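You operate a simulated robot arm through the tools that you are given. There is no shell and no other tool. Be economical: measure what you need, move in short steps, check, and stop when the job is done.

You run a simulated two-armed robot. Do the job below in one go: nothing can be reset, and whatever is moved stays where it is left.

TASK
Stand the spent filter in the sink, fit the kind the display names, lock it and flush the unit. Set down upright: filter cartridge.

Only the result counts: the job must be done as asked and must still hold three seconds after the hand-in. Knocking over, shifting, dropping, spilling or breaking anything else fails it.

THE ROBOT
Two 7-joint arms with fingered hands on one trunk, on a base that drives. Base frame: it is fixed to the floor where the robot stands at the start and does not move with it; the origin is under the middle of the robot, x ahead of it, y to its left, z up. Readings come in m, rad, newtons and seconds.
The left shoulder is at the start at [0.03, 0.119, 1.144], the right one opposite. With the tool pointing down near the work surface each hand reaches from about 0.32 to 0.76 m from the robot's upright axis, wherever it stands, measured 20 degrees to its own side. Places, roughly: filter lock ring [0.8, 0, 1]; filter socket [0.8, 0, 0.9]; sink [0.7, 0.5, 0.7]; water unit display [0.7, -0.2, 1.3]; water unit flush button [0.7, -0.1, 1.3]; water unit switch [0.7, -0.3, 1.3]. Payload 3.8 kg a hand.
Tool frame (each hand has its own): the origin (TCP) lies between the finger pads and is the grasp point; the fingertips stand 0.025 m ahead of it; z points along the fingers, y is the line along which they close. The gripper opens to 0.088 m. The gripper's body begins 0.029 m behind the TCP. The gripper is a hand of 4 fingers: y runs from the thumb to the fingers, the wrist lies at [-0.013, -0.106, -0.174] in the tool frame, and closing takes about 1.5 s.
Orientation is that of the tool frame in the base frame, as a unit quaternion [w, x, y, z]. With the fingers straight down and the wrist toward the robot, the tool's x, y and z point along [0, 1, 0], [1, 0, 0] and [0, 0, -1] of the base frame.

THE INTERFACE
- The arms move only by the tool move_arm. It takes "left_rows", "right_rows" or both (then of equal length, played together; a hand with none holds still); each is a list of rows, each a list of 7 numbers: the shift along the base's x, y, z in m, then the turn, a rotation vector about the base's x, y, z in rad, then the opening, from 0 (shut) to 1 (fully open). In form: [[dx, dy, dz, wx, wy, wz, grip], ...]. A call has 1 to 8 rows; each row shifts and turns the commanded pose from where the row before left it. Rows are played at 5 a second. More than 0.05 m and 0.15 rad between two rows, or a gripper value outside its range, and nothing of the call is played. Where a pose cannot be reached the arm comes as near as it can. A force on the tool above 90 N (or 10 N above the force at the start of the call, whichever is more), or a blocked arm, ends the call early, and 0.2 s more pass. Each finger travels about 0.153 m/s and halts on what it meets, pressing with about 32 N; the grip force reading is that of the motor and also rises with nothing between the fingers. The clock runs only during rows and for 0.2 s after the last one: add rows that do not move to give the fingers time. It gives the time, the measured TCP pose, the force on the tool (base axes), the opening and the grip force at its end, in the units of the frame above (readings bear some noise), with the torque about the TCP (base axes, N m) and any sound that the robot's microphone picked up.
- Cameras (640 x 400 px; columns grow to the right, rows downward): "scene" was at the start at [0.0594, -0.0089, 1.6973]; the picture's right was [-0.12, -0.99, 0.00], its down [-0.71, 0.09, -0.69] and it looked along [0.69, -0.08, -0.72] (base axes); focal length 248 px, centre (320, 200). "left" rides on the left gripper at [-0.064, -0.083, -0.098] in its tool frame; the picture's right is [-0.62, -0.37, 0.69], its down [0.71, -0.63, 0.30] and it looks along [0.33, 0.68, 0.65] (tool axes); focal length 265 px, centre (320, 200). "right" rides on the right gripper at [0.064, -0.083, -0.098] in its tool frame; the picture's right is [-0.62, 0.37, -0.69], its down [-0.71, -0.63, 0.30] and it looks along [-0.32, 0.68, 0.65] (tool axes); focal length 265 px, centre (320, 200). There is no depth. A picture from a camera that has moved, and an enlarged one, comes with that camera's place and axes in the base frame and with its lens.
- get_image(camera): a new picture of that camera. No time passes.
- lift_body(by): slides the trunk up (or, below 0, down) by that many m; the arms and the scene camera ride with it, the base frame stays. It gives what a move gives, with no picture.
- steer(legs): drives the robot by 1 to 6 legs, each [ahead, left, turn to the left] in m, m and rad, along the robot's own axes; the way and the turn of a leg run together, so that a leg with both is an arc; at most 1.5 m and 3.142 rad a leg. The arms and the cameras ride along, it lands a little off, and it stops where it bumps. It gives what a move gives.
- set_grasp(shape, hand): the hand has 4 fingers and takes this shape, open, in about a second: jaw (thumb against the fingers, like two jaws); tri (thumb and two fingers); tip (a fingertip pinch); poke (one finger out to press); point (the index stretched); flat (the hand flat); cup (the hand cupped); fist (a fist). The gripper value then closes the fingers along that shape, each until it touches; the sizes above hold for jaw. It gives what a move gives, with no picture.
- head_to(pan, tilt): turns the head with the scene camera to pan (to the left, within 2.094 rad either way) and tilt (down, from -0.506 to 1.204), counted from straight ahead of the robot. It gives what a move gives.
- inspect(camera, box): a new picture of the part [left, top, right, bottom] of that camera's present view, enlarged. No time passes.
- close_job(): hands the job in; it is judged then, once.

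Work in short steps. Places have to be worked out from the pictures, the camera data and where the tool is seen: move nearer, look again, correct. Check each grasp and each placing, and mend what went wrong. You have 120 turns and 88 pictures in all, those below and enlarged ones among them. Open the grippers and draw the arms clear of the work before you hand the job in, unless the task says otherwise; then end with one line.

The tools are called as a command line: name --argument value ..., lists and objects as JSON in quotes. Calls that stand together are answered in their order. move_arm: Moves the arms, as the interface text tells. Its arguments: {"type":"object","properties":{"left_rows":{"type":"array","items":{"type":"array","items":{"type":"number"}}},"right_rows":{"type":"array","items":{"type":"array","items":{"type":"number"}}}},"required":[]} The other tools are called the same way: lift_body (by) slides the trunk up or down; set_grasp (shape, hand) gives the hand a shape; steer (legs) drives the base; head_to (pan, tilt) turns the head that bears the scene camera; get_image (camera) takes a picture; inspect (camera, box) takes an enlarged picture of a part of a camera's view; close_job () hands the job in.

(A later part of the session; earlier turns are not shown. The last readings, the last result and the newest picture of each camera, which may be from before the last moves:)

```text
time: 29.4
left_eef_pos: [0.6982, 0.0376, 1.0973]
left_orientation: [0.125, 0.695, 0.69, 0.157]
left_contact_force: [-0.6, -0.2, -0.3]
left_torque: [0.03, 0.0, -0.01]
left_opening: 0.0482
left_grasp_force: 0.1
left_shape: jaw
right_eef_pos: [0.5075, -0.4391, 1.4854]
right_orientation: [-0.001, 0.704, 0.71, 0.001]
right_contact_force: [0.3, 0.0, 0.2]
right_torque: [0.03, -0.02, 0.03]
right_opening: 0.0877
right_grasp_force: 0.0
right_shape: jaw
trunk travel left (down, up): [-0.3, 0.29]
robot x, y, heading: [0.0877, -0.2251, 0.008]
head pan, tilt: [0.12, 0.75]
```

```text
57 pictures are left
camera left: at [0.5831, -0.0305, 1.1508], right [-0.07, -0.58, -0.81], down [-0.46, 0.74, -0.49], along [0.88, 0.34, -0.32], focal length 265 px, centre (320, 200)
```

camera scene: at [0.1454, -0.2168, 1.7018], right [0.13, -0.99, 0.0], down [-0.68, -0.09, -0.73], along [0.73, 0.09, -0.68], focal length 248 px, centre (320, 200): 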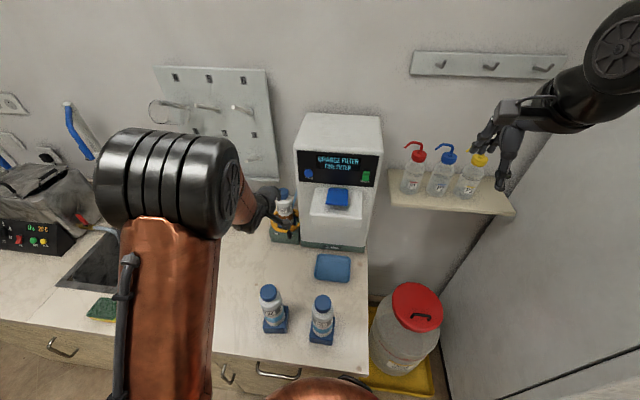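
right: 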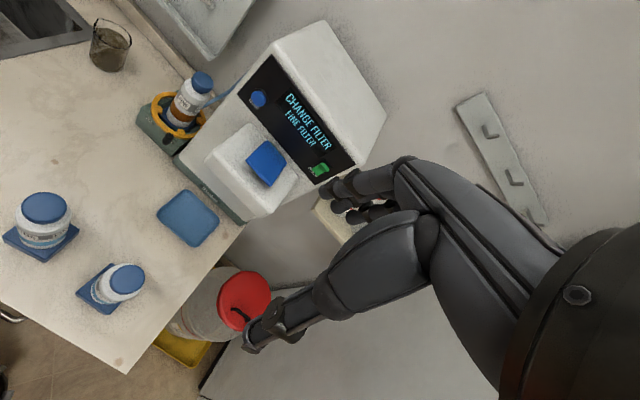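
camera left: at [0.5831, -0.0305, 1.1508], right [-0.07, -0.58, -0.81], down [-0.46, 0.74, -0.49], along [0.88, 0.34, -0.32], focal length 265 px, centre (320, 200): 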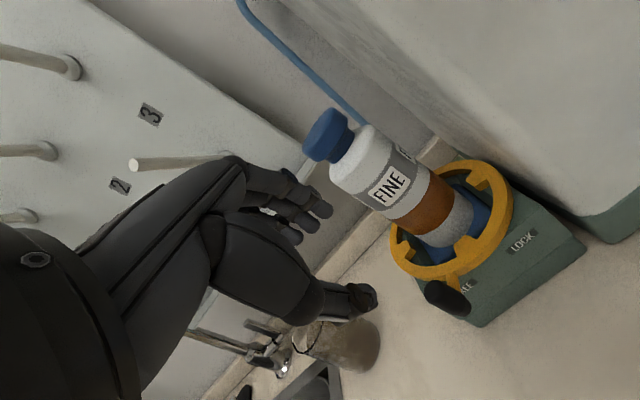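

FREE reached with a stop. The cap is at about (0.791, 0.003), top near 1.11. I rise, take out the tilt and move over the cap.

move_arm --left_rows '[[-0.01, 0, 0.045, 0, 0.13, 0, 0.75], [0, 0, 0.045, 0, 0.13, 0, 0.75], [0.01, -0.01, 0.03, -0.045, 0.13, 0, 0.75], [0.03, -0.012, 0, 0, 0, 0, 0.75], [0.03, -0.012, 0, 0, 0, 0, 0.75], [0.03, 0, 0, 0, 0, 0, 0.75]]'

get_image --camera "left"

inspect --camera "scene" --box '[220, 150, 380, 250]'

```text
time: 30.8
left_eef_pos: [0.7888, 0.0027, 1.2127]
left_orientation: [0.003, 0.712, 0.702, 0.002]
left_contact_force: [-0.2, 0.0, -0.2]
left_torque: [-0.01, -0.04, 0.03]
left_opening: 0.0659
left_grasp_force: 0.1
left_shape: jaw
right_eef_pos: [0.5092, -0.4392, 1.485]
right_orientation: [-0.002, 0.704, 0.71, -0.001]
right_contact_force: [0.7, 0.1, -0.1]
right_torque: [-0.03, 0.0, -0.02]
right_opening: 0.0876
right_grasp_force: 0.0
right_shape: jaw
trunk travel left (down, up): [-0.3, 0.29]
robot x, y, heading: [0.0844, -0.2257, 0.01]
head pan, tilt: [0.12, 0.75]
```

```text
56 pictures are left
camera left: at [0.7037, -0.0604, 1.3106], right [-0.37, -0.62, -0.69], down [-0.62, 0.72, -0.31], along [0.69, 0.31, -0.65], focal length 265 px, centre (320, 200)
```

left: 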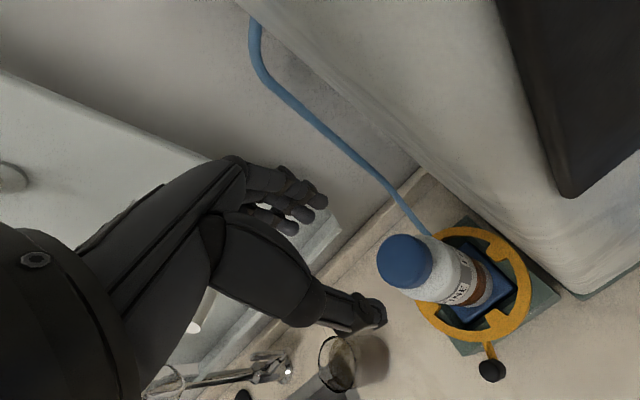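

```text
4.00 times, centred on (300, 200) of scene
camera zoom: at [0.1497, -0.2148, 1.7016], right [0.13, -0.99, 0.0], down [-0.68, -0.09, -0.73], along [0.72, 0.09, -0.68], focal length 993 px, centre (400, 200)
```

zoom: 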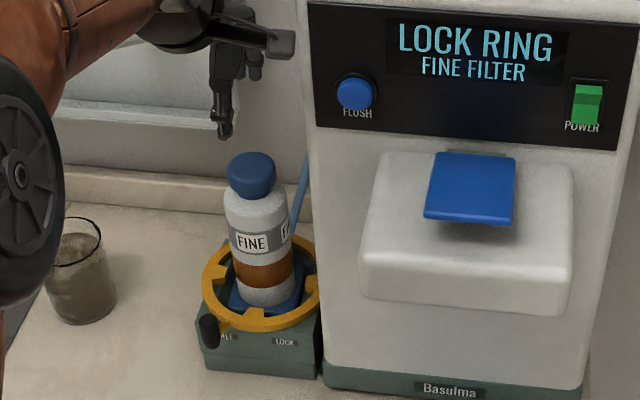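

The display now says LOCK RING, so the ring is unlocked. The cap centre is about (0.795, 0.0), top 1.113. I descend over it in steps.

move_arm --left_rows '[[0.005, -0.002, -0.04, 0, 0, 0, 0.75], [0, 0, -0.04, 0, 0, 0, 0.75], [0, 0, -0.03, 0, 0, 0, 0.75]]'

get_image --camera "left"

inspect --camera "scene" --box '[220, 150, 380, 250]'

```text
time: 31.6
left_eef_pos: [0.7942, 0.0024, 1.1028]
left_orientation: [0.003, 0.712, 0.702, 0.003]
left_contact_force: [0.1, -0.1, -0.2]
left_torque: [0.01, -0.01, 0.01]
left_opening: 0.0661
left_grasp_force: 0.0
left_shape: jaw
right_eef_pos: [0.5085, -0.4384, 1.4837]
right_orientation: [0.0, 0.704, 0.71, -0.001]
right_contact_force: [0.1, 0.9, -0.6]
right_torque: [-0.01, 0.01, 0.02]
right_opening: 0.0879
right_grasp_force: 0.0
right_shape: jaw
trunk travel left (down, up): [-0.3, 0.29]
robot x, y, heading: [0.0841, -0.2263, 0.011]
head pan, tilt: [0.12, 0.75]
```

```text
54 pictures are left
camera left: at [0.7083, -0.0621, 1.2001], right [-0.37, -0.62, -0.7], down [-0.62, 0.72, -0.31], along [0.69, 0.31, -0.65], focal length 265 px, centre (320, 200)
```

left: 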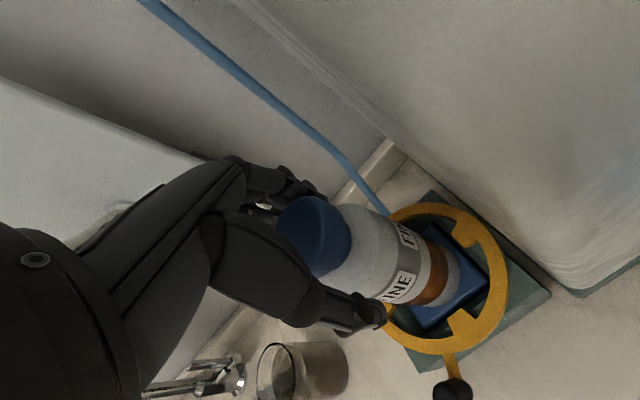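

```text
4.00 times, centred on (300, 200) of scene
camera zoom: at [0.149, -0.2151, 1.7016], right [0.13, -0.99, 0.0], down [-0.68, -0.09, -0.73], along [0.72, 0.09, -0.68], focal length 993 px, centre (400, 200)
```

zoom: 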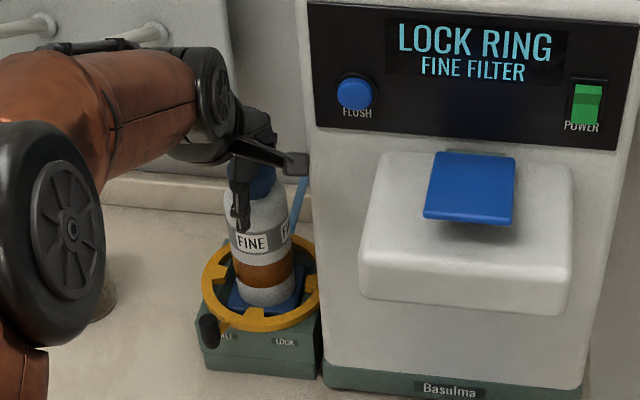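

The cap sits centred between thumb and fingers. I close on it.

move_arm --left_rows '[[0, 0, 0, 0, 0, 0, 0.55], [0, 0, 0, 0, 0, 0, 0.3], [0, 0, 0, 0, 0, 0, 0.1], [0, 0, 0, 0, 0, 0, 0.1], [0, 0, 0, 0, 0, 0, 0.1]]'

get_image --camera "left"

```text
time: 32.8
left_eef_pos: [0.7929, 0.0004, 1.1064]
left_orientation: [0.006, 0.711, 0.703, 0.007]
left_contact_force: [4.8, 0.5, 21.4]
left_torque: [-0.01, -1.03, 0.02]
left_opening: 0.0328
left_grasp_force: 32.4
left_shape: jaw
right_eef_pos: [0.5051, -0.4385, 1.4853]
right_orientation: [-0.001, 0.705, 0.71, 0.001]
right_contact_force: [0.1, 0.9, -0.3]
right_torque: [0.02, -0.02, -0.04]
right_opening: 0.0879
right_grasp_force: 0.0
right_shape: jaw
trunk travel left (down, up): [-0.3, 0.29]
robot x, y, heading: [0.0867, -0.2255, 0.007]
head pan, tilt: [0.12, 0.75]
```

```text
52 pictures are left
camera left: at [0.7073, -0.0629, 1.2039], right [-0.36, -0.62, -0.7], down [-0.62, 0.72, -0.32], along [0.7, 0.32, -0.64], focal length 265 px, centre (320, 200)
```

left: 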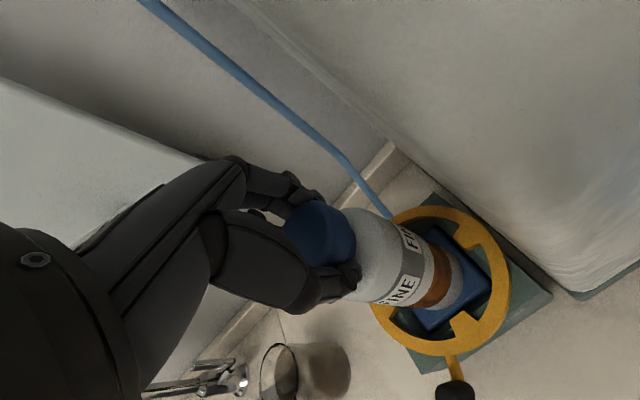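

Held with 32 N. I lift slightly and check that the cartridge comes out straight.

move_arm --left_rows '[[0, 0, 0.01, 0, 0, 0, 0.1], [0, 0, 0.015, 0, 0, 0, 0.1], [0, 0, 0.02, 0, 0, 0, 0.1]]'

get_image --camera "left"

inspect --camera "scene" --box '[220, 150, 380, 250]'

```text
time: 33.6
left_eef_pos: [0.7947, 0.0016, 1.1479]
left_orientation: [0.003, 0.711, 0.703, 0.001]
left_contact_force: [3.1, -0.2, -2.5]
left_torque: [0.03, -0.29, -0.01]
left_opening: 0.0324
left_grasp_force: 32.2
left_shape: jaw
right_eef_pos: [0.509, -0.4382, 1.4847]
right_orientation: [0.0, 0.704, 0.71, -0.001]
right_contact_force: [0.2, 0.0, 0.0]
right_torque: [-0.03, -0.03, 0.0]
right_opening: 0.0876
right_grasp_force: 0.0
right_shape: jaw
trunk travel left (down, up): [-0.3, 0.29]
robot x, y, heading: [0.087, -0.2287, 0.005]
head pan, tilt: [0.12, 0.75]
```

```text
51 pictures are left
camera left: at [0.7085, -0.0626, 1.245], right [-0.37, -0.62, -0.69], down [-0.62, 0.72, -0.31], along [0.69, 0.31, -0.65], focal length 265 px, centre (320, 200)
```

left: 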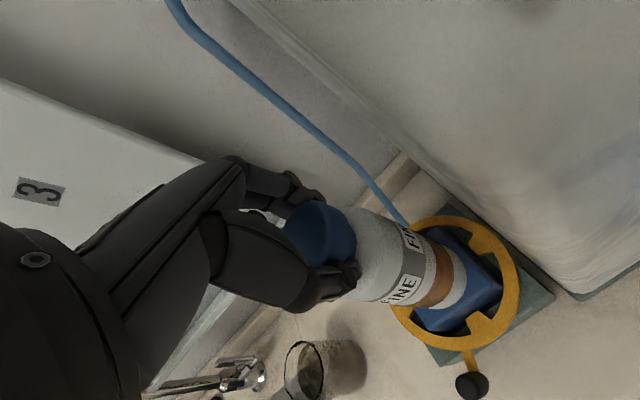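

```text
4.00 times, centred on (300, 200) of scene
camera zoom: at [0.1492, -0.2153, 1.7016], right [0.13, -0.99, 0.0], down [-0.68, -0.09, -0.73], along [0.72, 0.09, -0.68], focal length 993 px, centre (400, 200)
```

zoom: 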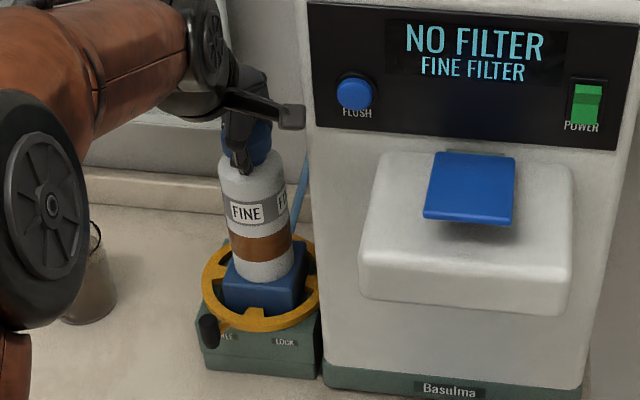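

The display shows NO FILTER and the cartridge comes out upright. I lift it clear and draw it back over free counter.

move_arm --left_rows '[[0, 0, 0.035, 0, 0, 0, 0.1], [0, 0, 0.035, 0, 0, 0, 0.1], [0, 0, 0.035, 0, 0, 0, 0.1], [-0.03, 0.01, 0, 0, 0, 0, 0.1], [-0.035, 0.01, 0, 0, 0, 0, 0.1], [-0.035, 0.01, 0, 0, 0, 0, 0.1], [-0.035, 0.01, 0, 0, 0, 0, 0.1], [-0.035, 0.01, 0, 0, 0, 0, 0.1]]'

steer --legs '[[0, 0.44, 0]]'

get_image --camera "scene"

get_image --camera "left"

```text
time: 35.4
left_eef_pos: [0.6227, 0.0533, 1.2525]
left_orientation: [0.004, 0.711, 0.703, 0.003]
left_contact_force: [0.0, -0.5, -5.3]
left_torque: [-0.04, 0.02, 0.02]
left_opening: 0.0318
left_grasp_force: 31.5
left_shape: jaw
right_eef_pos: [0.5065, -0.4377, 1.4856]
right_orientation: [-0.001, 0.704, 0.71, 0.0]
right_contact_force: [-0.8, -1.0, 0.1]
right_torque: [0.0, -0.03, 0.04]
right_opening: 0.0877
right_grasp_force: 0.1
right_shape: jaw
trunk travel left (down, up): [-0.3, 0.29]
robot x, y, heading: [0.0863, -0.2229, 0.008]
head pan, tilt: [0.12, 0.75]
```

```text
time: 38.1
left_eef_pos: [0.6198, 0.4963, 1.2519]
left_orientation: [0.003, 0.711, 0.703, 0.003]
left_contact_force: [-0.7, 0.2, -4.5]
left_torque: [0.04, -0.01, 0.01]
left_opening: 0.0317
left_grasp_force: 31.8
left_shape: jaw
right_eef_pos: [0.505, 0.0044, 1.4848]
right_orientation: [0.001, 0.704, 0.71, 0.0]
right_contact_force: [-0.6, 0.1, 0.2]
right_torque: [0.02, 0.01, -0.03]
right_opening: 0.0876
right_grasp_force: 0.0
right_shape: jaw
trunk travel left (down, up): [-0.3, 0.29]
robot x, y, heading: [0.088, 0.2175, 0.007]
head pan, tilt: [0.12, 0.75]
```

```text
49 pictures are left
camera scene: at [0.1456, 0.2277, 1.7016], right [0.13, -0.99, 0.0], down [-0.68, -0.09, -0.73], along [0.72, 0.09, -0.68], focal length 248 px, centre (320, 200)
```

scene: 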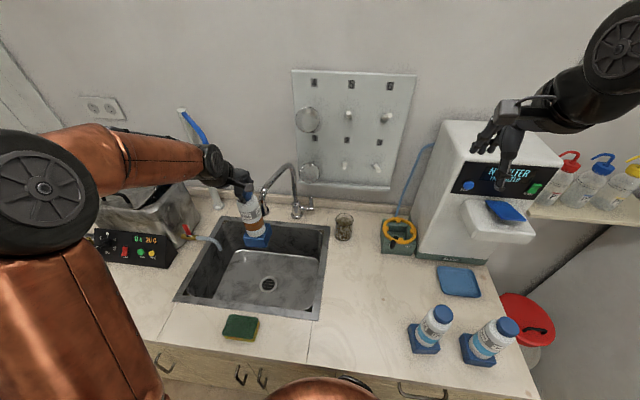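

```text
48 pictures are left
camera left: at [0.5346, 0.4314, 1.3503], right [-0.37, -0.62, -0.7], down [-0.62, 0.72, -0.31], along [0.69, 0.31, -0.65], focal length 265 px, centre (320, 200)
```

left: 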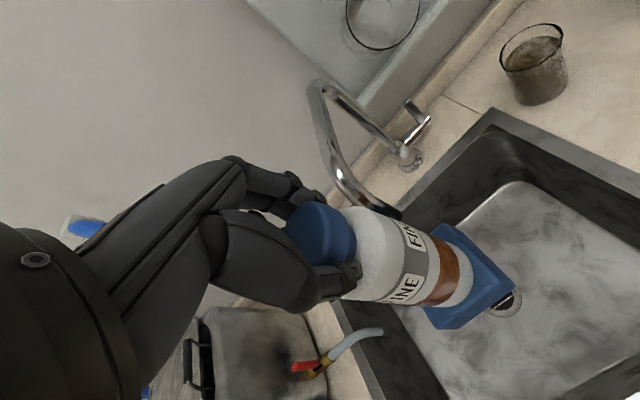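

The hand is over the sink. The floor's free right part around (0.61, 0.405) is clear of the drain at (0.64, 0.51). I move there and lower by the trunk first.

move_arm --left_rows '[[-0.004, -0.03, 0, 0, 0, 0, 0.1], [-0.004, -0.03, 0, 0, 0, 0, 0.1], [-0.002, -0.031, 0, 0, 0, 0, 0.1]]'

lift_body --by -0.15

get_image --camera "scene"

```text
time: 38.9
left_eef_pos: [0.6105, 0.4022, 1.2528]
left_orientation: [0.003, 0.712, 0.702, 0.003]
left_contact_force: [-0.5, 0.6, -3.9]
left_torque: [0.05, 0.01, -0.01]
left_opening: 0.0314
left_grasp_force: 32.0
left_shape: jaw
right_eef_pos: [0.5047, 0.0022, 1.485]
right_orientation: [-0.001, 0.704, 0.71, -0.001]
right_contact_force: [0.0, 0.2, 0.2]
right_torque: [-0.05, -0.01, -0.01]
right_opening: 0.0874
right_grasp_force: 0.0
right_shape: jaw
trunk travel left (down, up): [-0.3, 0.29]
robot x, y, heading: [0.0851, 0.2161, 0.013]
head pan, tilt: [0.12, 0.75]
```

```text
time: 40.6
left_eef_pos: [0.6102, 0.4032, 1.1028]
left_orientation: [0.004, 0.712, 0.702, 0.003]
left_contact_force: [-0.1, 0.2, -4.3]
left_torque: [0.03, -0.01, 0.0]
left_opening: 0.0315
left_grasp_force: 32.3
left_shape: jaw
right_eef_pos: [0.5055, 0.0042, 1.3359]
right_orientation: [0.0, 0.704, 0.71, -0.001]
right_contact_force: [-0.5, 1.1, -0.1]
right_torque: [-0.04, 0.0, 0.06]
right_opening: 0.0876
right_grasp_force: 0.0
right_shape: jaw
trunk travel left (down, up): [-0.15, 0.44]
robot x, y, heading: [0.0818, 0.2133, 0.01]
head pan, tilt: [0.12, 0.75]
```

```text
47 pictures are left
camera scene: at [0.1454, 0.2273, 1.5518], right [0.13, -0.99, 0.0], down [-0.68, -0.09, -0.73], along [0.72, 0.09, -0.68], focal length 248 px, centre (320, 200)
```

scene: 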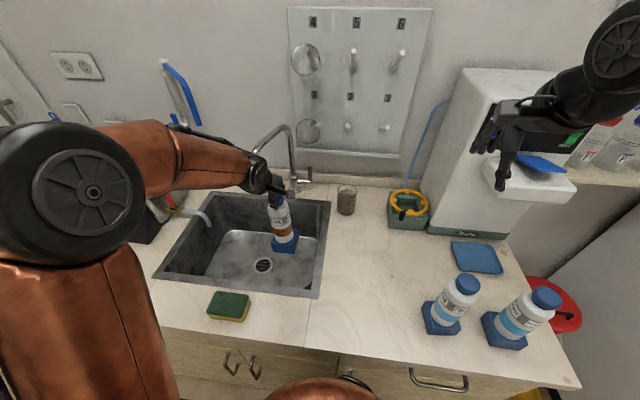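

Path is clear; the cartridge hangs inside the sink outline. I lower it most of the way and then feel for the floor.

move_arm --left_rows '[[0, 0, -0.04, 0, 0, 0, 0.1], [0, 0, -0.04, 0, 0, 0, 0.1], [0, 0, -0.04, 0, 0, 0, 0.1], [0, 0, -0.04, 0, 0, 0, 0.1]]'

get_image --camera "scene"

get_image --camera "left"

```text
time: 41.6
left_eef_pos: [0.6105, 0.4026, 0.9415]
left_orientation: [0.003, 0.712, 0.702, 0.003]
left_contact_force: [-0.2, 0.1, -4.3]
left_torque: [0.04, 0.01, 0.01]
left_opening: 0.0316
left_grasp_force: 31.8
left_shape: jaw
right_eef_pos: [0.5056, 0.004, 1.3339]
right_orientation: [-0.001, 0.704, 0.711, -0.001]
right_contact_force: [0.6, -0.5, -0.7]
right_torque: [0.01, 0.0, 0.02]
right_opening: 0.088
right_grasp_force: 0.1
right_shape: jaw
trunk travel left (down, up): [-0.15, 0.44]
robot x, y, heading: [0.0834, 0.2168, 0.009]
head pan, tilt: [0.12, 0.75]
```

```text
46 pictures are left
camera scene: at [0.1464, 0.2274, 1.5516], right [0.13, -0.99, 0.0], down [-0.68, -0.09, -0.73], along [0.72, 0.09, -0.68], focal length 248 px, centre (320, 200)
```

scene: 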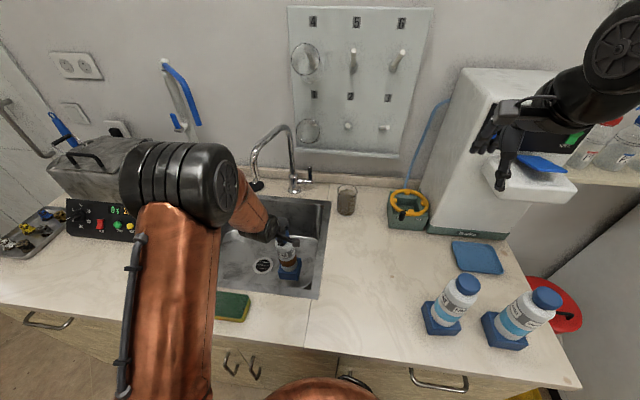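

```text
45 pictures are left
camera left: at [0.5253, 0.3387, 1.0395], right [-0.37, -0.62, -0.7], down [-0.62, 0.72, -0.31], along [0.69, 0.31, -0.65], focal length 265 px, centre (320, 200)
```

left: 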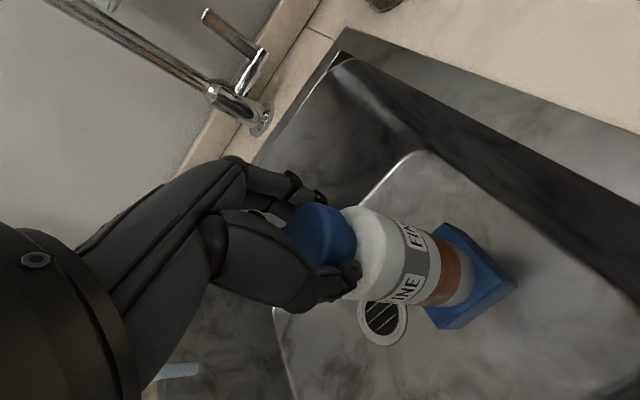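

Clear of the drain and walls. I lower in small steps to feel contact.

move_arm --left_rows '[[0, 0, -0.02, 0, 0, 0, 0.1], [0, 0, -0.015, 0, 0, 0, 0.1], [0, 0, -0.01, 0, 0, 0, 0.1], [0, 0, -0.007, 0, 0, 0, 0.1]]'

```text
time: 42.6
left_eef_pos: [0.6109, 0.4029, 0.8902]
left_orientation: [0.004, 0.711, 0.703, 0.002]
left_contact_force: [0.4, -0.9, -3.1]
left_torque: [0.01, -0.01, -0.03]
left_opening: 0.0315
left_grasp_force: 32.3
left_shape: jaw
right_eef_pos: [0.5054, 0.0044, 1.3347]
right_orientation: [0.0, 0.704, 0.71, -0.001]
right_contact_force: [0.0, -0.4, 0.3]
right_torque: [-0.01, 0.0, -0.02]
right_opening: 0.0877
right_grasp_force: 0.0
right_shape: jaw
trunk travel left (down, up): [-0.15, 0.44]
robot x, y, heading: [0.0855, 0.2157, 0.005]
head pan, tilt: [0.12, 0.75]
```

move_arm --left_rows '[[0, 0, -0.006, 0, 0, 0, 0.1], [0, 0, -0.006, 0, 0, 0, 0.1], [0, 0, 0, 0, 0, 0, 0.1]]'

get_image --camera "left"

```text
time: 43.4
left_eef_pos: [0.6112, 0.399, 0.8836]
left_orientation: [0.01, 0.713, 0.701, 0.008]
left_contact_force: [-1.0, -8.0, 38.3]
left_torque: [-0.04, -1.23, -0.18]
left_opening: 0.034
left_grasp_force: 32.5
left_shape: jaw
right_eef_pos: [0.5005, 0.0009, 1.3365]
right_orientation: [0.0, 0.704, 0.71, 0.002]
right_contact_force: [1.2, 0.7, 0.1]
right_torque: [0.0, 0.02, 0.01]
right_opening: 0.0878
right_grasp_force: 0.0
right_shape: jaw
trunk travel left (down, up): [-0.15, 0.44]
robot x, y, heading: [0.0833, 0.2127, 0.006]
head pan, tilt: [0.12, 0.75]
```

```text
44 pictures are left
camera left: at [0.5237, 0.3362, 0.9806], right [-0.36, -0.62, -0.7], down [-0.61, 0.72, -0.32], along [0.7, 0.31, -0.64], focal length 265 px, centre (320, 200)
```

left: 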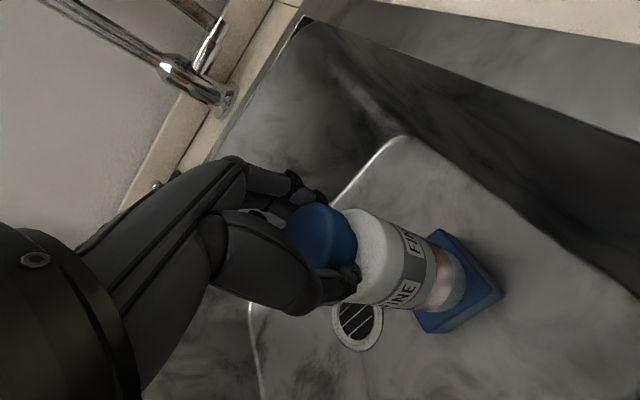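

Standing on the floor with 38 N; I relieve by 4 mm, then open gently and rise straight up.

move_arm --left_rows '[[0, 0.001, 0.004, 0, 0, 0, 0.1], [0, 0, 0, 0, 0, 0, 0.35], [0, 0, 0, 0, 0, 0, 0.5], [0, 0, 0, 0, 0, 0, 0.7], [0, 0, 0, 0, 0, 0, 0.85], [0, 0, 0, 0, 0, 0, 0.85]]'

get_image --camera "left"

```text
time: 44.8
left_eef_pos: [0.6101, 0.404, 0.8821]
left_orientation: [0.002, 0.712, 0.703, 0.002]
left_contact_force: [0.0, -0.2, 0.8]
left_torque: [-0.03, 0.03, 0.01]
left_opening: 0.0745
left_grasp_force: 0.2
left_shape: jaw
right_eef_pos: [0.5034, 0.0034, 1.3357]
right_orientation: [-0.001, 0.704, 0.71, -0.001]
right_contact_force: [-0.3, 0.3, 0.1]
right_torque: [-0.01, 0.0, -0.02]
right_opening: 0.0878
right_grasp_force: 0.1
right_shape: jaw
trunk travel left (down, up): [-0.15, 0.44]
robot x, y, heading: [0.0817, 0.217, 0.008]
head pan, tilt: [0.12, 0.75]
```

```text
43 pictures are left
camera left: at [0.5242, 0.3409, 0.9799], right [-0.37, -0.62, -0.69], down [-0.62, 0.72, -0.31], along [0.69, 0.32, -0.65], focal length 265 px, centre (320, 200)
```

left: 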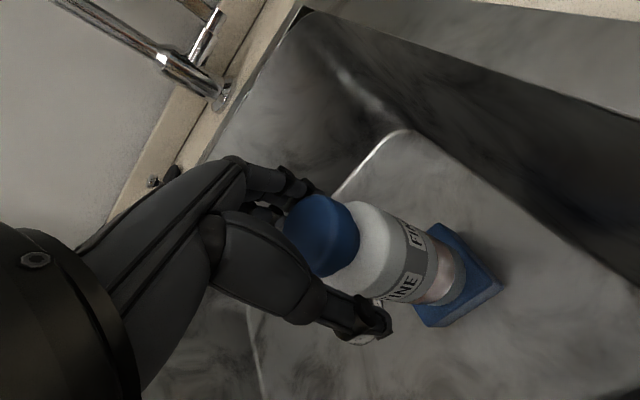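

Released and standing. I rise straight up well clear.

move_arm --left_rows '[[0, 0, 0.03, 0, 0, 0, 0.9], [0, 0, 0.045, 0, 0, 0, 0.9], [0, 0, 0.045, 0, 0, 0, 0.9], [0, 0, 0.045, 0, 0, 0, 0.9], [0, 0, 0.045, 0, 0, 0, 0.9], [0, 0, 0.045, 0, 0, 0, 0.9], [0, 0, 0.045, 0, 0, 0, 0.9]]'

lift_body --by 0.15

get_image --camera "left"

```text
time: 46.4
left_eef_pos: [0.6094, 0.4037, 1.183]
left_orientation: [0.003, 0.712, 0.702, 0.003]
left_contact_force: [-0.2, -0.3, -0.7]
left_torque: [0.01, -0.04, -0.01]
left_opening: 0.079
left_grasp_force: 0.0
left_shape: jaw
right_eef_pos: [0.5051, 0.0057, 1.3361]
right_orientation: [-0.001, 0.704, 0.71, -0.001]
right_contact_force: [-1.1, 0.4, -0.7]
right_torque: [-0.02, -0.02, -0.02]
right_opening: 0.0874
right_grasp_force: 0.1
right_shape: jaw
trunk travel left (down, up): [-0.15, 0.44]
robot x, y, heading: [0.0822, 0.2182, 0.009]
head pan, tilt: [0.12, 0.75]
```

```text
time: 48.2
left_eef_pos: [0.6116, 0.4042, 1.3312]
left_orientation: [0.003, 0.712, 0.702, 0.002]
left_contact_force: [-0.3, 0.6, 0.1]
left_torque: [0.0, 0.0, -0.01]
left_opening: 0.0793
left_grasp_force: 0.0
left_shape: jaw
right_eef_pos: [0.5055, 0.0039, 1.4851]
right_orientation: [0.0, 0.704, 0.711, -0.001]
right_contact_force: [0.8, -0.1, -0.1]
right_torque: [0.0, 0.0, 0.03]
right_opening: 0.0875
right_grasp_force: 0.0
right_shape: jaw
trunk travel left (down, up): [-0.3, 0.29]
robot x, y, heading: [0.0829, 0.2154, 0.011]
head pan, tilt: [0.12, 0.75]
```

```text
42 pictures are left
camera left: at [0.5247, 0.3399, 1.4293], right [-0.37, -0.62, -0.7], down [-0.62, 0.72, -0.31], along [0.69, 0.31, -0.65], focal length 265 px, centre (320, 200)
```

left: 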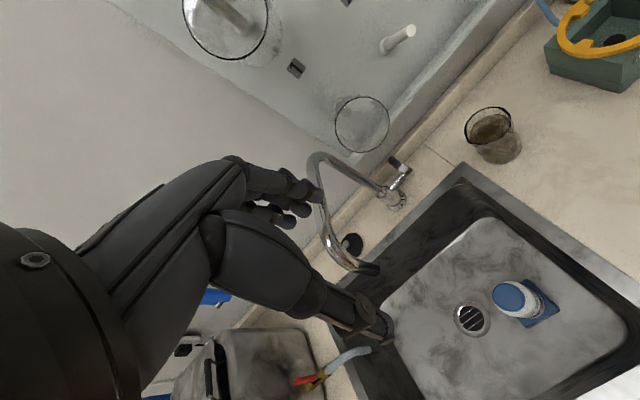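

The spent filter stands upright in the sink beside the drain. I drive back to the former place and look at the new FINE cartridge.

steer --legs '[[0, -0.44, 0]]'

inspect --camera "scene" --box '[220, 250, 380, 350]'

```text
time: 50.8
left_eef_pos: [0.613, -0.0312, 1.3324]
left_orientation: [0.002, 0.71, 0.704, 0.003]
left_contact_force: [-0.1, 0.3, 0.5]
left_torque: [-0.01, 0.01, 0.03]
left_opening: 0.0792
left_grasp_force: 0.0
left_shape: jaw
right_eef_pos: [0.5086, -0.4334, 1.4844]
right_orientation: [0.0, 0.702, 0.712, -0.001]
right_contact_force: [0.1, 0.3, -0.3]
right_torque: [0.0, -0.03, 0.0]
right_opening: 0.0877
right_grasp_force: 0.1
right_shape: jaw
trunk travel left (down, up): [-0.3, 0.29]
robot x, y, heading: [0.0875, -0.2243, 0.016]
head pan, tilt: [0.12, 0.75]
```

```text
4.00 times, centred on (300, 300) of scene
camera zoom: at [0.1484, -0.2105, 1.7017], right [0.13, -0.99, 0.0], down [-0.68, -0.09, -0.73], along [0.72, 0.1, -0.68], focal length 993 px, centre (400, -200)
```

zoom: 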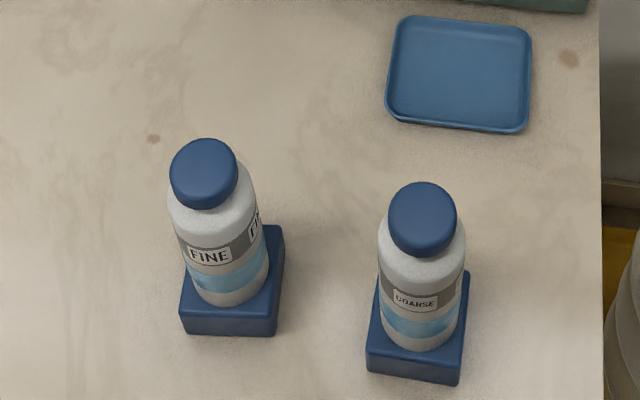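

The fine cap is at (0.435, -0.040), top about 1.085. I move the hand above it.

move_arm --left_rows '[[-0.045, -0.002, 0, 0, 0, 0, 0.8], [-0.045, -0.002, 0, 0, 0, 0, 0.8], [-0.045, -0.003, 0, 0, 0, 0, 0.8], [-0.043, -0.002, -0.02, 0, 0, 0, 0.8], [0, 0, -0.045, 0, 0, 0, 0.8], [0, 0, -0.045, 0, 0, 0, 0.8], [0, 0, -0.045, 0, 0, 0, 0.8]]'

get_image --camera "left"

get_image --camera "scene"

```text
time: 52.4
left_eef_pos: [0.4598, -0.0387, 1.1838]
left_orientation: [0.001, 0.71, 0.704, 0.0]
left_contact_force: [-0.3, -0.2, 0.0]
left_torque: [-0.01, -0.01, -0.01]
left_opening: 0.0708
left_grasp_force: 0.2
left_shape: jaw
left hand out of reach, approached as far as the arm can: row 6, 7
right_eef_pos: [0.5114, -0.4328, 1.4835]
right_orientation: [-0.002, 0.702, 0.712, -0.001]
right_contact_force: [0.4, 0.3, -0.3]
right_torque: [0.0, 0.02, -0.02]
right_opening: 0.0879
right_grasp_force: 0.0
right_shape: jaw
trunk travel left (down, up): [-0.3, 0.29]
robot x, y, heading: [0.0869, -0.2202, 0.017]
head pan, tilt: [0.12, 0.75]
```

```text
40 pictures are left
camera left: at [0.3751, -0.1029, 1.2816], right [-0.37, -0.62, -0.69], down [-0.62, 0.72, -0.31], along [0.69, 0.32, -0.65], focal length 265 px, centre (320, 200)
```

left: 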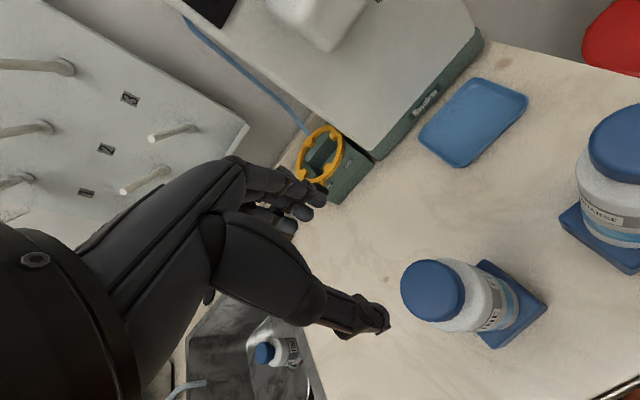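

```text
39 pictures are left
camera scene: at [0.1512, -0.2104, 1.7015], right [0.13, -0.99, 0.0], down [-0.68, -0.09, -0.73], along [0.72, 0.1, -0.68], focal length 248 px, centre (320, 200)
```

scene: 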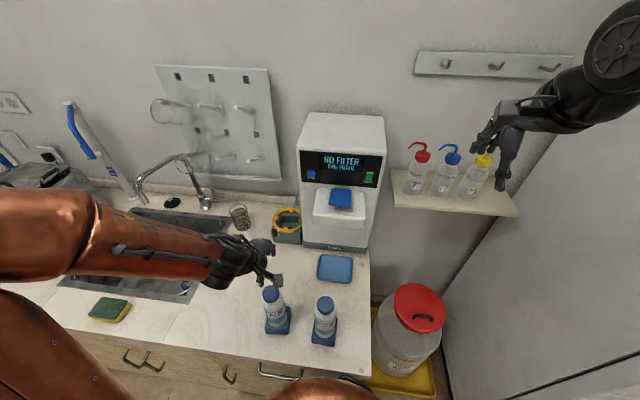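

Too near the robot. I raise the hand a bit and drive 0.11 m back.

move_arm --left_rows '[[0.01, 0, 0.045, 0, 0, 0, 0.8]]'

steer --legs '[[-0.11, 0, -0.012]]'

move_arm --left_rows '[[0.04, 0, 0, 0, 0, 0, 0.8], [0.035, 0, -0.01, 0, 0, 0, 0.8]]'

get_image --camera "left"

```text
time: 52.8
left_eef_pos: [0.4679, -0.0385, 1.229]
left_orientation: [0.004, 0.711, 0.703, 0.003]
left_contact_force: [-0.2, -0.1, 0.6]
left_torque: [0.03, 0.01, -0.01]
left_opening: 0.0705
left_grasp_force: 0.0
left_shape: jaw
right_eef_pos: [0.507, -0.4319, 1.4865]
right_orientation: [-0.001, 0.702, 0.712, -0.001]
right_contact_force: [0.3, 0.4, 0.2]
right_torque: [0.0, -0.01, 0.0]
right_opening: 0.0879
right_grasp_force: 0.1
right_shape: jaw
trunk travel left (down, up): [-0.3, 0.29]
robot x, y, heading: [0.0873, -0.2203, 0.014]
head pan, tilt: [0.12, 0.75]
```

```text
time: 54.0
left_eef_pos: [0.3622, -0.0442, 1.2304]
left_orientation: [0.004, 0.714, 0.7, 0.002]
left_contact_force: [0.1, 0.3, 0.4]
left_torque: [0.01, -0.03, 0.01]
left_opening: 0.0705
left_grasp_force: 0.1
left_shape: jaw
right_eef_pos: [0.3946, -0.4371, 1.4848]
right_orientation: [-0.001, 0.707, 0.707, 0.0]
right_contact_force: [0.2, 0.5, -0.2]
right_torque: [-0.02, -0.03, 0.0]
right_opening: 0.0874
right_grasp_force: 0.0
right_shape: jaw
trunk travel left (down, up): [-0.3, 0.29]
robot x, y, heading: [-0.026, -0.2208, -0.0]
head pan, tilt: [0.12, 0.75]
```

```text
time: 54.6
left_eef_pos: [0.4375, -0.0447, 1.2195]
left_orientation: [0.004, 0.715, 0.699, 0.002]
left_contact_force: [0.0, -0.4, 0.1]
left_torque: [0.02, -0.01, -0.05]
left_opening: 0.0707
left_grasp_force: 0.1
left_shape: jaw
right_eef_pos: [0.3973, -0.4376, 1.484]
right_orientation: [-0.002, 0.707, 0.707, -0.001]
right_contact_force: [0.3, 0.5, 0.6]
right_torque: [-0.03, -0.04, 0.01]
right_opening: 0.0877
right_grasp_force: 0.0
right_shape: jaw
trunk travel left (down, up): [-0.3, 0.29]
robot x, y, heading: [-0.024, -0.222, -0.001]
head pan, tilt: [0.12, 0.75]
```

```text
38 pictures are left
camera left: at [0.3511, -0.108, 1.3163], right [-0.38, -0.61, -0.7], down [-0.61, 0.73, -0.31], along [0.7, 0.31, -0.65], focal length 265 px, centre (320, 200)
```

left: 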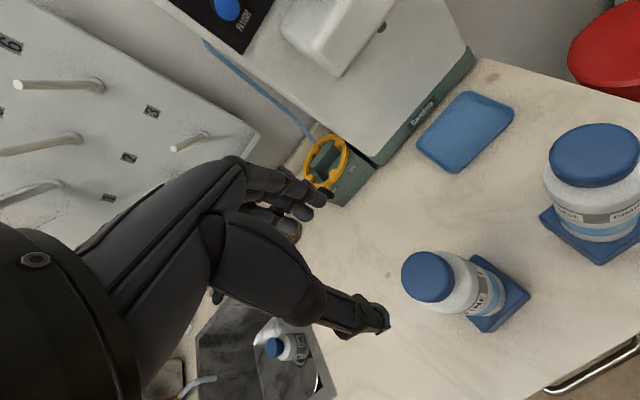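

The hand is right above the fine cap. I descend to just over it and look again.

move_arm --left_rows '[[0, 0, -0.045, 0, 0, 0, 0.78], [-0.001, 0, -0.04, 0, 0, 0, 0.78], [0, 0, -0.03, 0, 0, 0, 0.78]]'

get_image --camera "left"

inspect --camera "scene" --box '[220, 250, 380, 350]'

```text
time: 55.4
left_eef_pos: [0.4362, -0.0434, 1.1038]
left_orientation: [0.004, 0.715, 0.7, 0.003]
left_contact_force: [0.0, 0.5, 0.1]
left_torque: [0.0, 0.0, -0.01]
left_opening: 0.0691
left_grasp_force: 0.1
left_shape: jaw
right_eef_pos: [0.3977, -0.4384, 1.4859]
right_orientation: [-0.001, 0.707, 0.707, -0.001]
right_contact_force: [0.5, -0.3, -0.3]
right_torque: [0.02, 0.0, 0.06]
right_opening: 0.0877
right_grasp_force: 0.0
right_shape: jaw
trunk travel left (down, up): [-0.3, 0.29]
robot x, y, heading: [-0.021, -0.2231, -0.001]
head pan, tilt: [0.12, 0.75]
```

```text
37 pictures are left
camera left: at [0.3497, -0.1079, 1.2017], right [-0.37, -0.61, -0.69], down [-0.61, 0.73, -0.31], along [0.7, 0.31, -0.65], focal length 265 px, centre (320, 200)
```

left: 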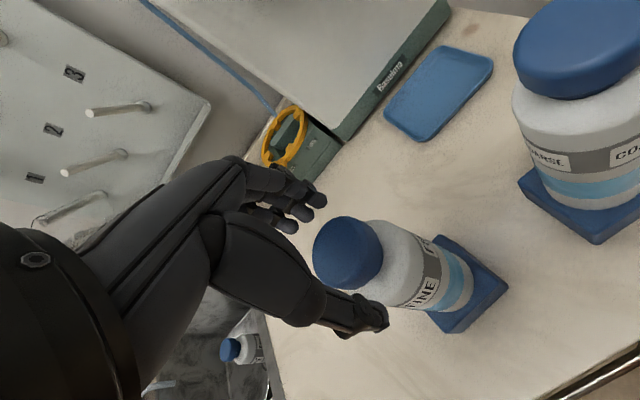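

```text
4.00 times, centred on (300, 300) of scene
camera zoom: at [0.0395, -0.2112, 1.7016], right [0.12, -0.99, 0.0], down [-0.68, -0.08, -0.73], along [0.73, 0.09, -0.68], focal length 993 px, centre (400, -200)
```

zoom: 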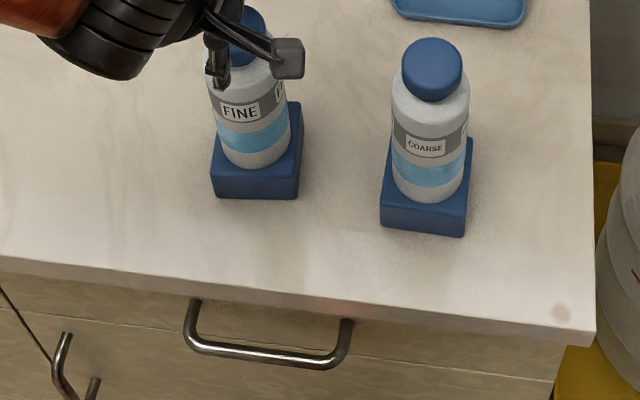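

By the image the cap top lies about 0.027 m below the TCP. I descend 0.025 m, to the same relation as with the spent one, and close.

move_arm --left_rows '[[0, 0, -0.013, 0, 0, 0, 0.78], [0, 0, -0.012, 0, 0, 0, 0.78], [0, 0, 0, 0, 0, 0, 0.55], [0, 0, 0, 0, 0, 0, 0.3], [0, 0, 0, 0, 0, 0, 0.1], [0, 0, 0, 0, 0, 0, 0.1], [0, 0, 0, 0, 0, 0, 0.1]]'

get_image --camera "left"

```text
time: 57.0
left_eef_pos: [0.4357, -0.0452, 1.0801]
left_orientation: [0.002, 0.715, 0.699, 0.003]
left_contact_force: [1.4, 0.3, 0.2]
left_torque: [0.07, -0.29, 0.01]
left_opening: 0.0329
left_grasp_force: 31.8
left_shape: jaw
right_eef_pos: [0.3964, -0.4378, 1.4855]
right_orientation: [-0.001, 0.707, 0.707, -0.001]
right_contact_force: [0.2, 1.0, 0.0]
right_torque: [0.0, 0.0, 0.01]
right_opening: 0.0877
right_grasp_force: 0.1
right_shape: jaw
trunk travel left (down, up): [-0.3, 0.29]
robot x, y, heading: [-0.0221, -0.2222, -0.009]
head pan, tilt: [0.12, 0.75]
```

```text
35 pictures are left
camera left: at [0.3495, -0.1081, 1.1771], right [-0.38, -0.61, -0.7], down [-0.61, 0.73, -0.31], along [0.7, 0.31, -0.65], focal length 265 px, centre (320, 200)
```

left: 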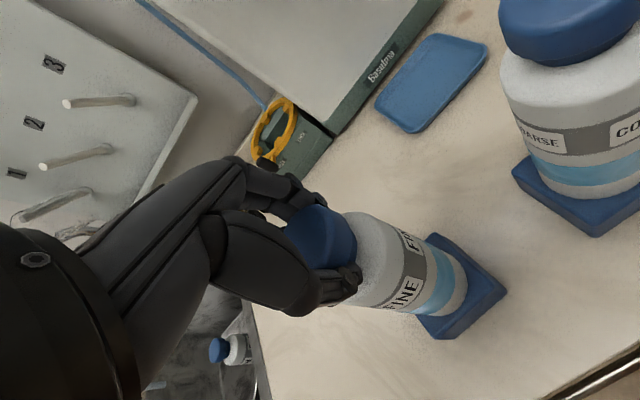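

Gripped without load on the tool. I lift it and inspect its base in the hand camera to compare its yaw with the spent one.

move_arm --left_rows '[[0, 0, 0.015, 0, 0, 0, 0.1], [0, 0, 0.04, 0, 0, 0, 0.1], [0, 0, 0.045, 0, 0, 0, 0.1], [0, 0, 0.045, 0, 0, 0, 0.1], [0, 0, 0.045, 0, 0, 0, 0.1]]'

inspect --camera "left" --box '[360, 180, 560, 360]'

```text
time: 58.2
left_eef_pos: [0.4354, -0.0455, 1.2707]
left_orientation: [0.004, 0.714, 0.7, 0.003]
left_contact_force: [0.0, -0.1, -4.2]
left_torque: [0.0, 0.0, -0.02]
left_opening: 0.0326
left_grasp_force: 31.6
left_shape: jaw
right_eef_pos: [0.3948, -0.4377, 1.4845]
right_orientation: [0.001, 0.707, 0.707, -0.001]
right_contact_force: [-0.6, -0.3, -0.1]
right_torque: [0.0, 0.01, 0.03]
right_opening: 0.0876
right_grasp_force: 0.1
right_shape: jaw
trunk travel left (down, up): [-0.3, 0.29]
robot x, y, heading: [-0.0245, -0.2201, 0.003]
head pan, tilt: [0.12, 0.75]
```

```text
2.22 times, centred on (460, 270) of left
camera zoom: at [0.3488, -0.1093, 1.3675], right [-0.38, -0.61, -0.7], down [-0.61, 0.73, -0.31], along [0.7, 0.31, -0.65], focal length 590 px, centre (9, 44)
```

zoom: 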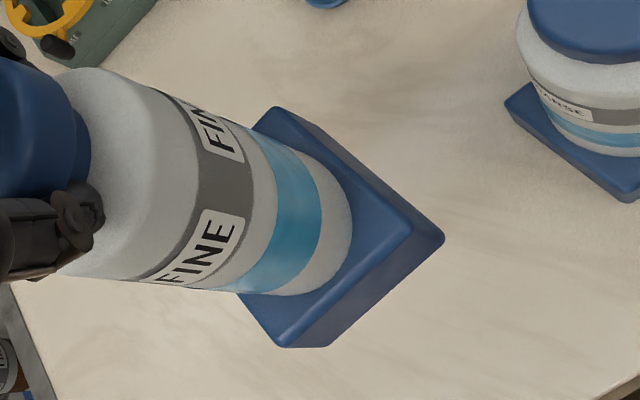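

The new cartridge sits in the hand with about +0.08 rad yaw relative to the tool (about +0.06 in the room), while the socket is square to the room. I rotate by -0.06 and drive forward again.

move_arm --left_rows '[[0, 0, 0.01, 0, 0, -0.03, 0.1], [0, 0, 0, 0, 0, -0.03, 0.1]]'

steer --legs '[[0.11, 0, 0]]'

move_arm --left_rows '[[0.045, 0.008, 0, 0, 0, 0, 0.1], [0.045, 0.008, 0, 0, 0, 0, 0.1], [0.045, 0.008, 0, 0, 0, 0, 0.1], [0.045, 0.008, 0, 0, 0, 0, 0.1]]'

get_image --camera "left"

```text
time: 58.8
left_eef_pos: [0.4365, -0.0444, 1.2792]
left_orientation: [0.004, 0.735, 0.678, 0.003]
left_contact_force: [0.0, -0.2, -4.0]
left_torque: [0.0, 0.0, 0.02]
left_opening: 0.0325
left_grasp_force: 32.3
left_shape: jaw
right_eef_pos: [0.3958, -0.4375, 1.4857]
right_orientation: [-0.001, 0.707, 0.707, -0.001]
right_contact_force: [0.0, -0.5, 0.5]
right_torque: [0.03, 0.03, -0.02]
right_opening: 0.0876
right_grasp_force: 0.0
right_shape: jaw
trunk travel left (down, up): [-0.3, 0.29]
robot x, y, heading: [-0.0201, -0.2227, -0.002]
head pan, tilt: [0.12, 0.75]
```

```text
time: 60.0
left_eef_pos: [0.5465, -0.0446, 1.279]
left_orientation: [0.003, 0.736, 0.677, 0.002]
left_contact_force: [-0.1, 0.8, -4.0]
left_torque: [0.04, -0.01, -0.03]
left_opening: 0.0325
left_grasp_force: 32.2
left_shape: jaw
right_eef_pos: [0.5081, -0.4376, 1.4859]
right_orientation: [-0.001, 0.707, 0.707, -0.001]
right_contact_force: [0.1, 0.0, -0.4]
right_torque: [0.03, 0.0, 0.0]
right_opening: 0.0877
right_grasp_force: 0.1
right_shape: jaw
trunk travel left (down, up): [-0.3, 0.29]
robot x, y, heading: [0.0881, -0.2192, 0.0]
head pan, tilt: [0.12, 0.75]
```

```text
time: 61.0
left_eef_pos: [0.729, -0.011, 1.2767]
left_orientation: [0.002, 0.735, 0.678, 0.001]
left_contact_force: [-0.1, -0.4, -4.5]
left_torque: [-0.02, -0.01, -0.05]
left_opening: 0.0325
left_grasp_force: 32.0
left_shape: jaw
right_eef_pos: [0.5097, -0.4385, 1.4836]
right_orientation: [-0.002, 0.707, 0.707, -0.003]
right_contact_force: [-0.8, -1.0, 0.3]
right_torque: [0.02, 0.01, 0.0]
right_opening: 0.0877
right_grasp_force: 0.1
right_shape: jaw
trunk travel left (down, up): [-0.3, 0.29]
robot x, y, heading: [0.0823, -0.221, -0.0]
head pan, tilt: [0.12, 0.75]
```

```text
33 pictures are left
camera left: at [0.6395, -0.0692, 1.374], right [-0.42, -0.59, -0.69], down [-0.57, 0.76, -0.31], along [0.71, 0.27, -0.65], focal length 265 px, centre (320, 200)
```

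left: 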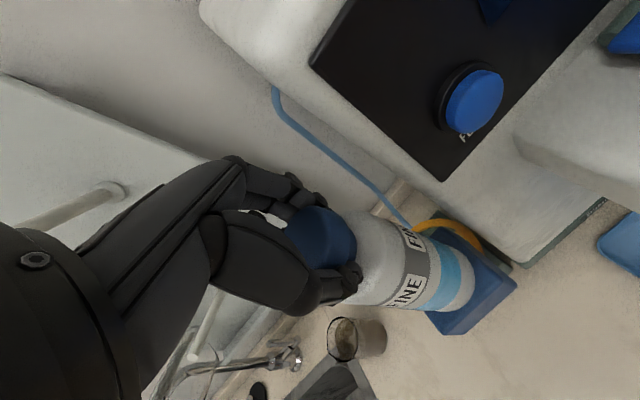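

I bring it over the socket, a few cm above the ring, and compare alignment.

move_arm --left_rows '[[0.035, 0.006, 0, 0, 0, 0, 0.1], [0.03, 0.006, -0.02, 0, 0, 0, 0.1], [0, 0, -0.045, 0, 0, 0, 0.1], [0, 0, -0.02, 0, 0, 0, 0.1]]'

inspect --camera "left" --box '[360, 180, 560, 360]'

inspect --camera "scene" --box '[220, 150, 380, 250]'

```text
time: 62.0
left_eef_pos: [0.7931, 0.0002, 1.1928]
left_orientation: [0.003, 0.736, 0.677, 0.003]
left_contact_force: [0.5, 0.3, -3.8]
left_torque: [0.01, -0.02, -0.02]
left_opening: 0.0326
left_grasp_force: 31.7
left_shape: jaw
right_eef_pos: [0.5072, -0.4372, 1.4843]
right_orientation: [-0.001, 0.706, 0.708, -0.001]
right_contact_force: [0.7, 0.0, 0.8]
right_torque: [-0.02, 0.01, 0.02]
right_opening: 0.0876
right_grasp_force: 0.1
right_shape: jaw
trunk travel left (down, up): [-0.3, 0.29]
robot x, y, heading: [0.0859, -0.2218, -0.001]
head pan, tilt: [0.12, 0.75]
```

```text
2.22 times, centred on (460, 270) of left
camera zoom: at [0.703, -0.0583, 1.2905], right [-0.41, -0.59, -0.7], down [-0.57, 0.76, -0.31], along [0.71, 0.27, -0.65], focal length 590 px, centre (9, 44)
```

zoom: 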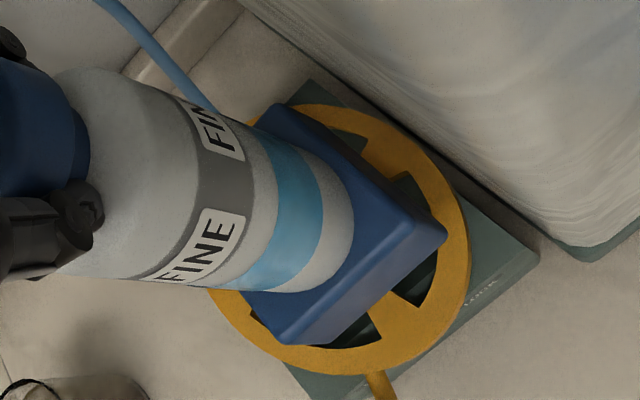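

```text
4.00 times, centred on (300, 200) of scene
camera zoom: at [0.1507, -0.2115, 1.7016], right [0.12, -0.99, 0.0], down [-0.68, -0.08, -0.73], along [0.73, 0.09, -0.68], focal length 993 px, centre (400, 200)
```

zoom: 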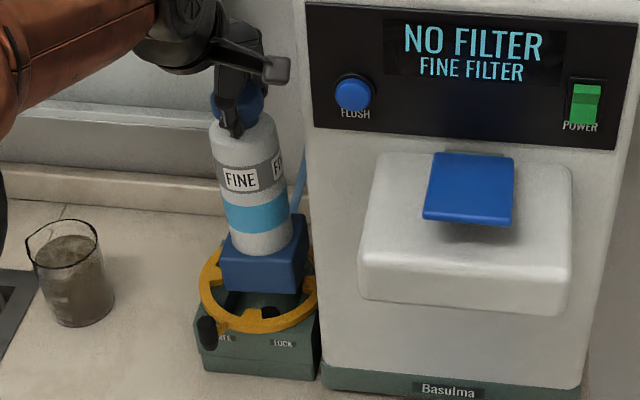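

Yaw now matches the socket box within about 0.01 rad, and the base sits in the hand just as the spent one did. I lower to ring level and look.

move_arm --left_rows '[[0.001, 0, -0.03, 0, 0, 0, 0.1], [0, 0.001, -0.02, 0, 0, 0, 0.1], [0, 0, 0, 0, 0, 0, 0.1]]'

inspect --camera "left" --box '[360, 180, 560, 360]'

inspect --camera "scene" --box '[250, 180, 330, 240]'

```text
time: 62.8
left_eef_pos: [0.7943, 0.0003, 1.1622]
left_orientation: [0.016, 0.733, 0.68, 0.015]
left_contact_force: [2.4, -0.8, 62.9]
left_torque: [0.22, 1.34, 0.11]
left_opening: 0.0364
left_grasp_force: 31.8
left_shape: jaw
right_eef_pos: [0.5006, -0.4404, 1.487]
right_orientation: [0.0, 0.707, 0.707, 0.002]
right_contact_force: [0.1, 0.6, 0.5]
right_torque: [0.01, 0.01, -0.01]
right_opening: 0.0878
right_grasp_force: 0.1
right_shape: jaw
trunk travel left (down, up): [-0.3, 0.29]
robot x, y, heading: [0.0896, -0.2253, -0.001]
head pan, tilt: [0.12, 0.75]
```

```text
2.22 times, centred on (460, 270) of left
camera zoom: at [0.7007, -0.058, 1.2569], right [-0.38, -0.59, -0.71], down [-0.56, 0.76, -0.33], along [0.73, 0.27, -0.62], focal length 590 px, centre (9, 44)
```

zoom: 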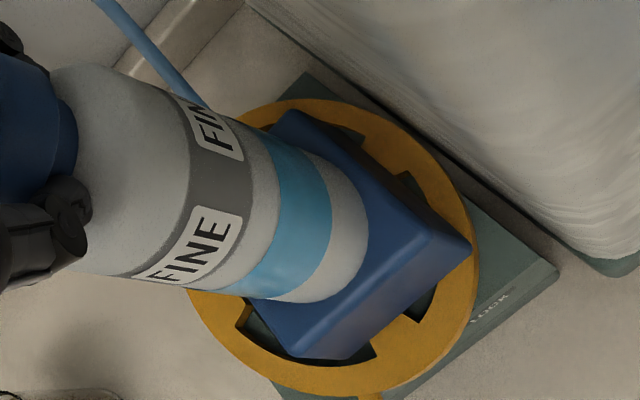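

```text
6.67 times, centred on (290, 210) of scene
camera zoom: at [0.1414, -0.2141, 1.7025], right [0.12, -0.99, 0.0], down [-0.67, -0.08, -0.73], along [0.73, 0.09, -0.68], focal length 1655 px, centre (520, 133)
```

zoom: 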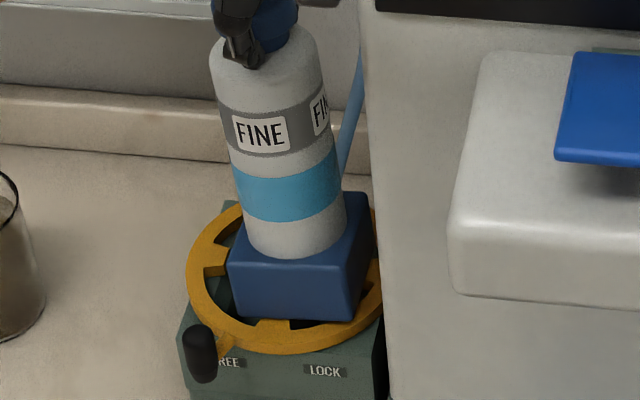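

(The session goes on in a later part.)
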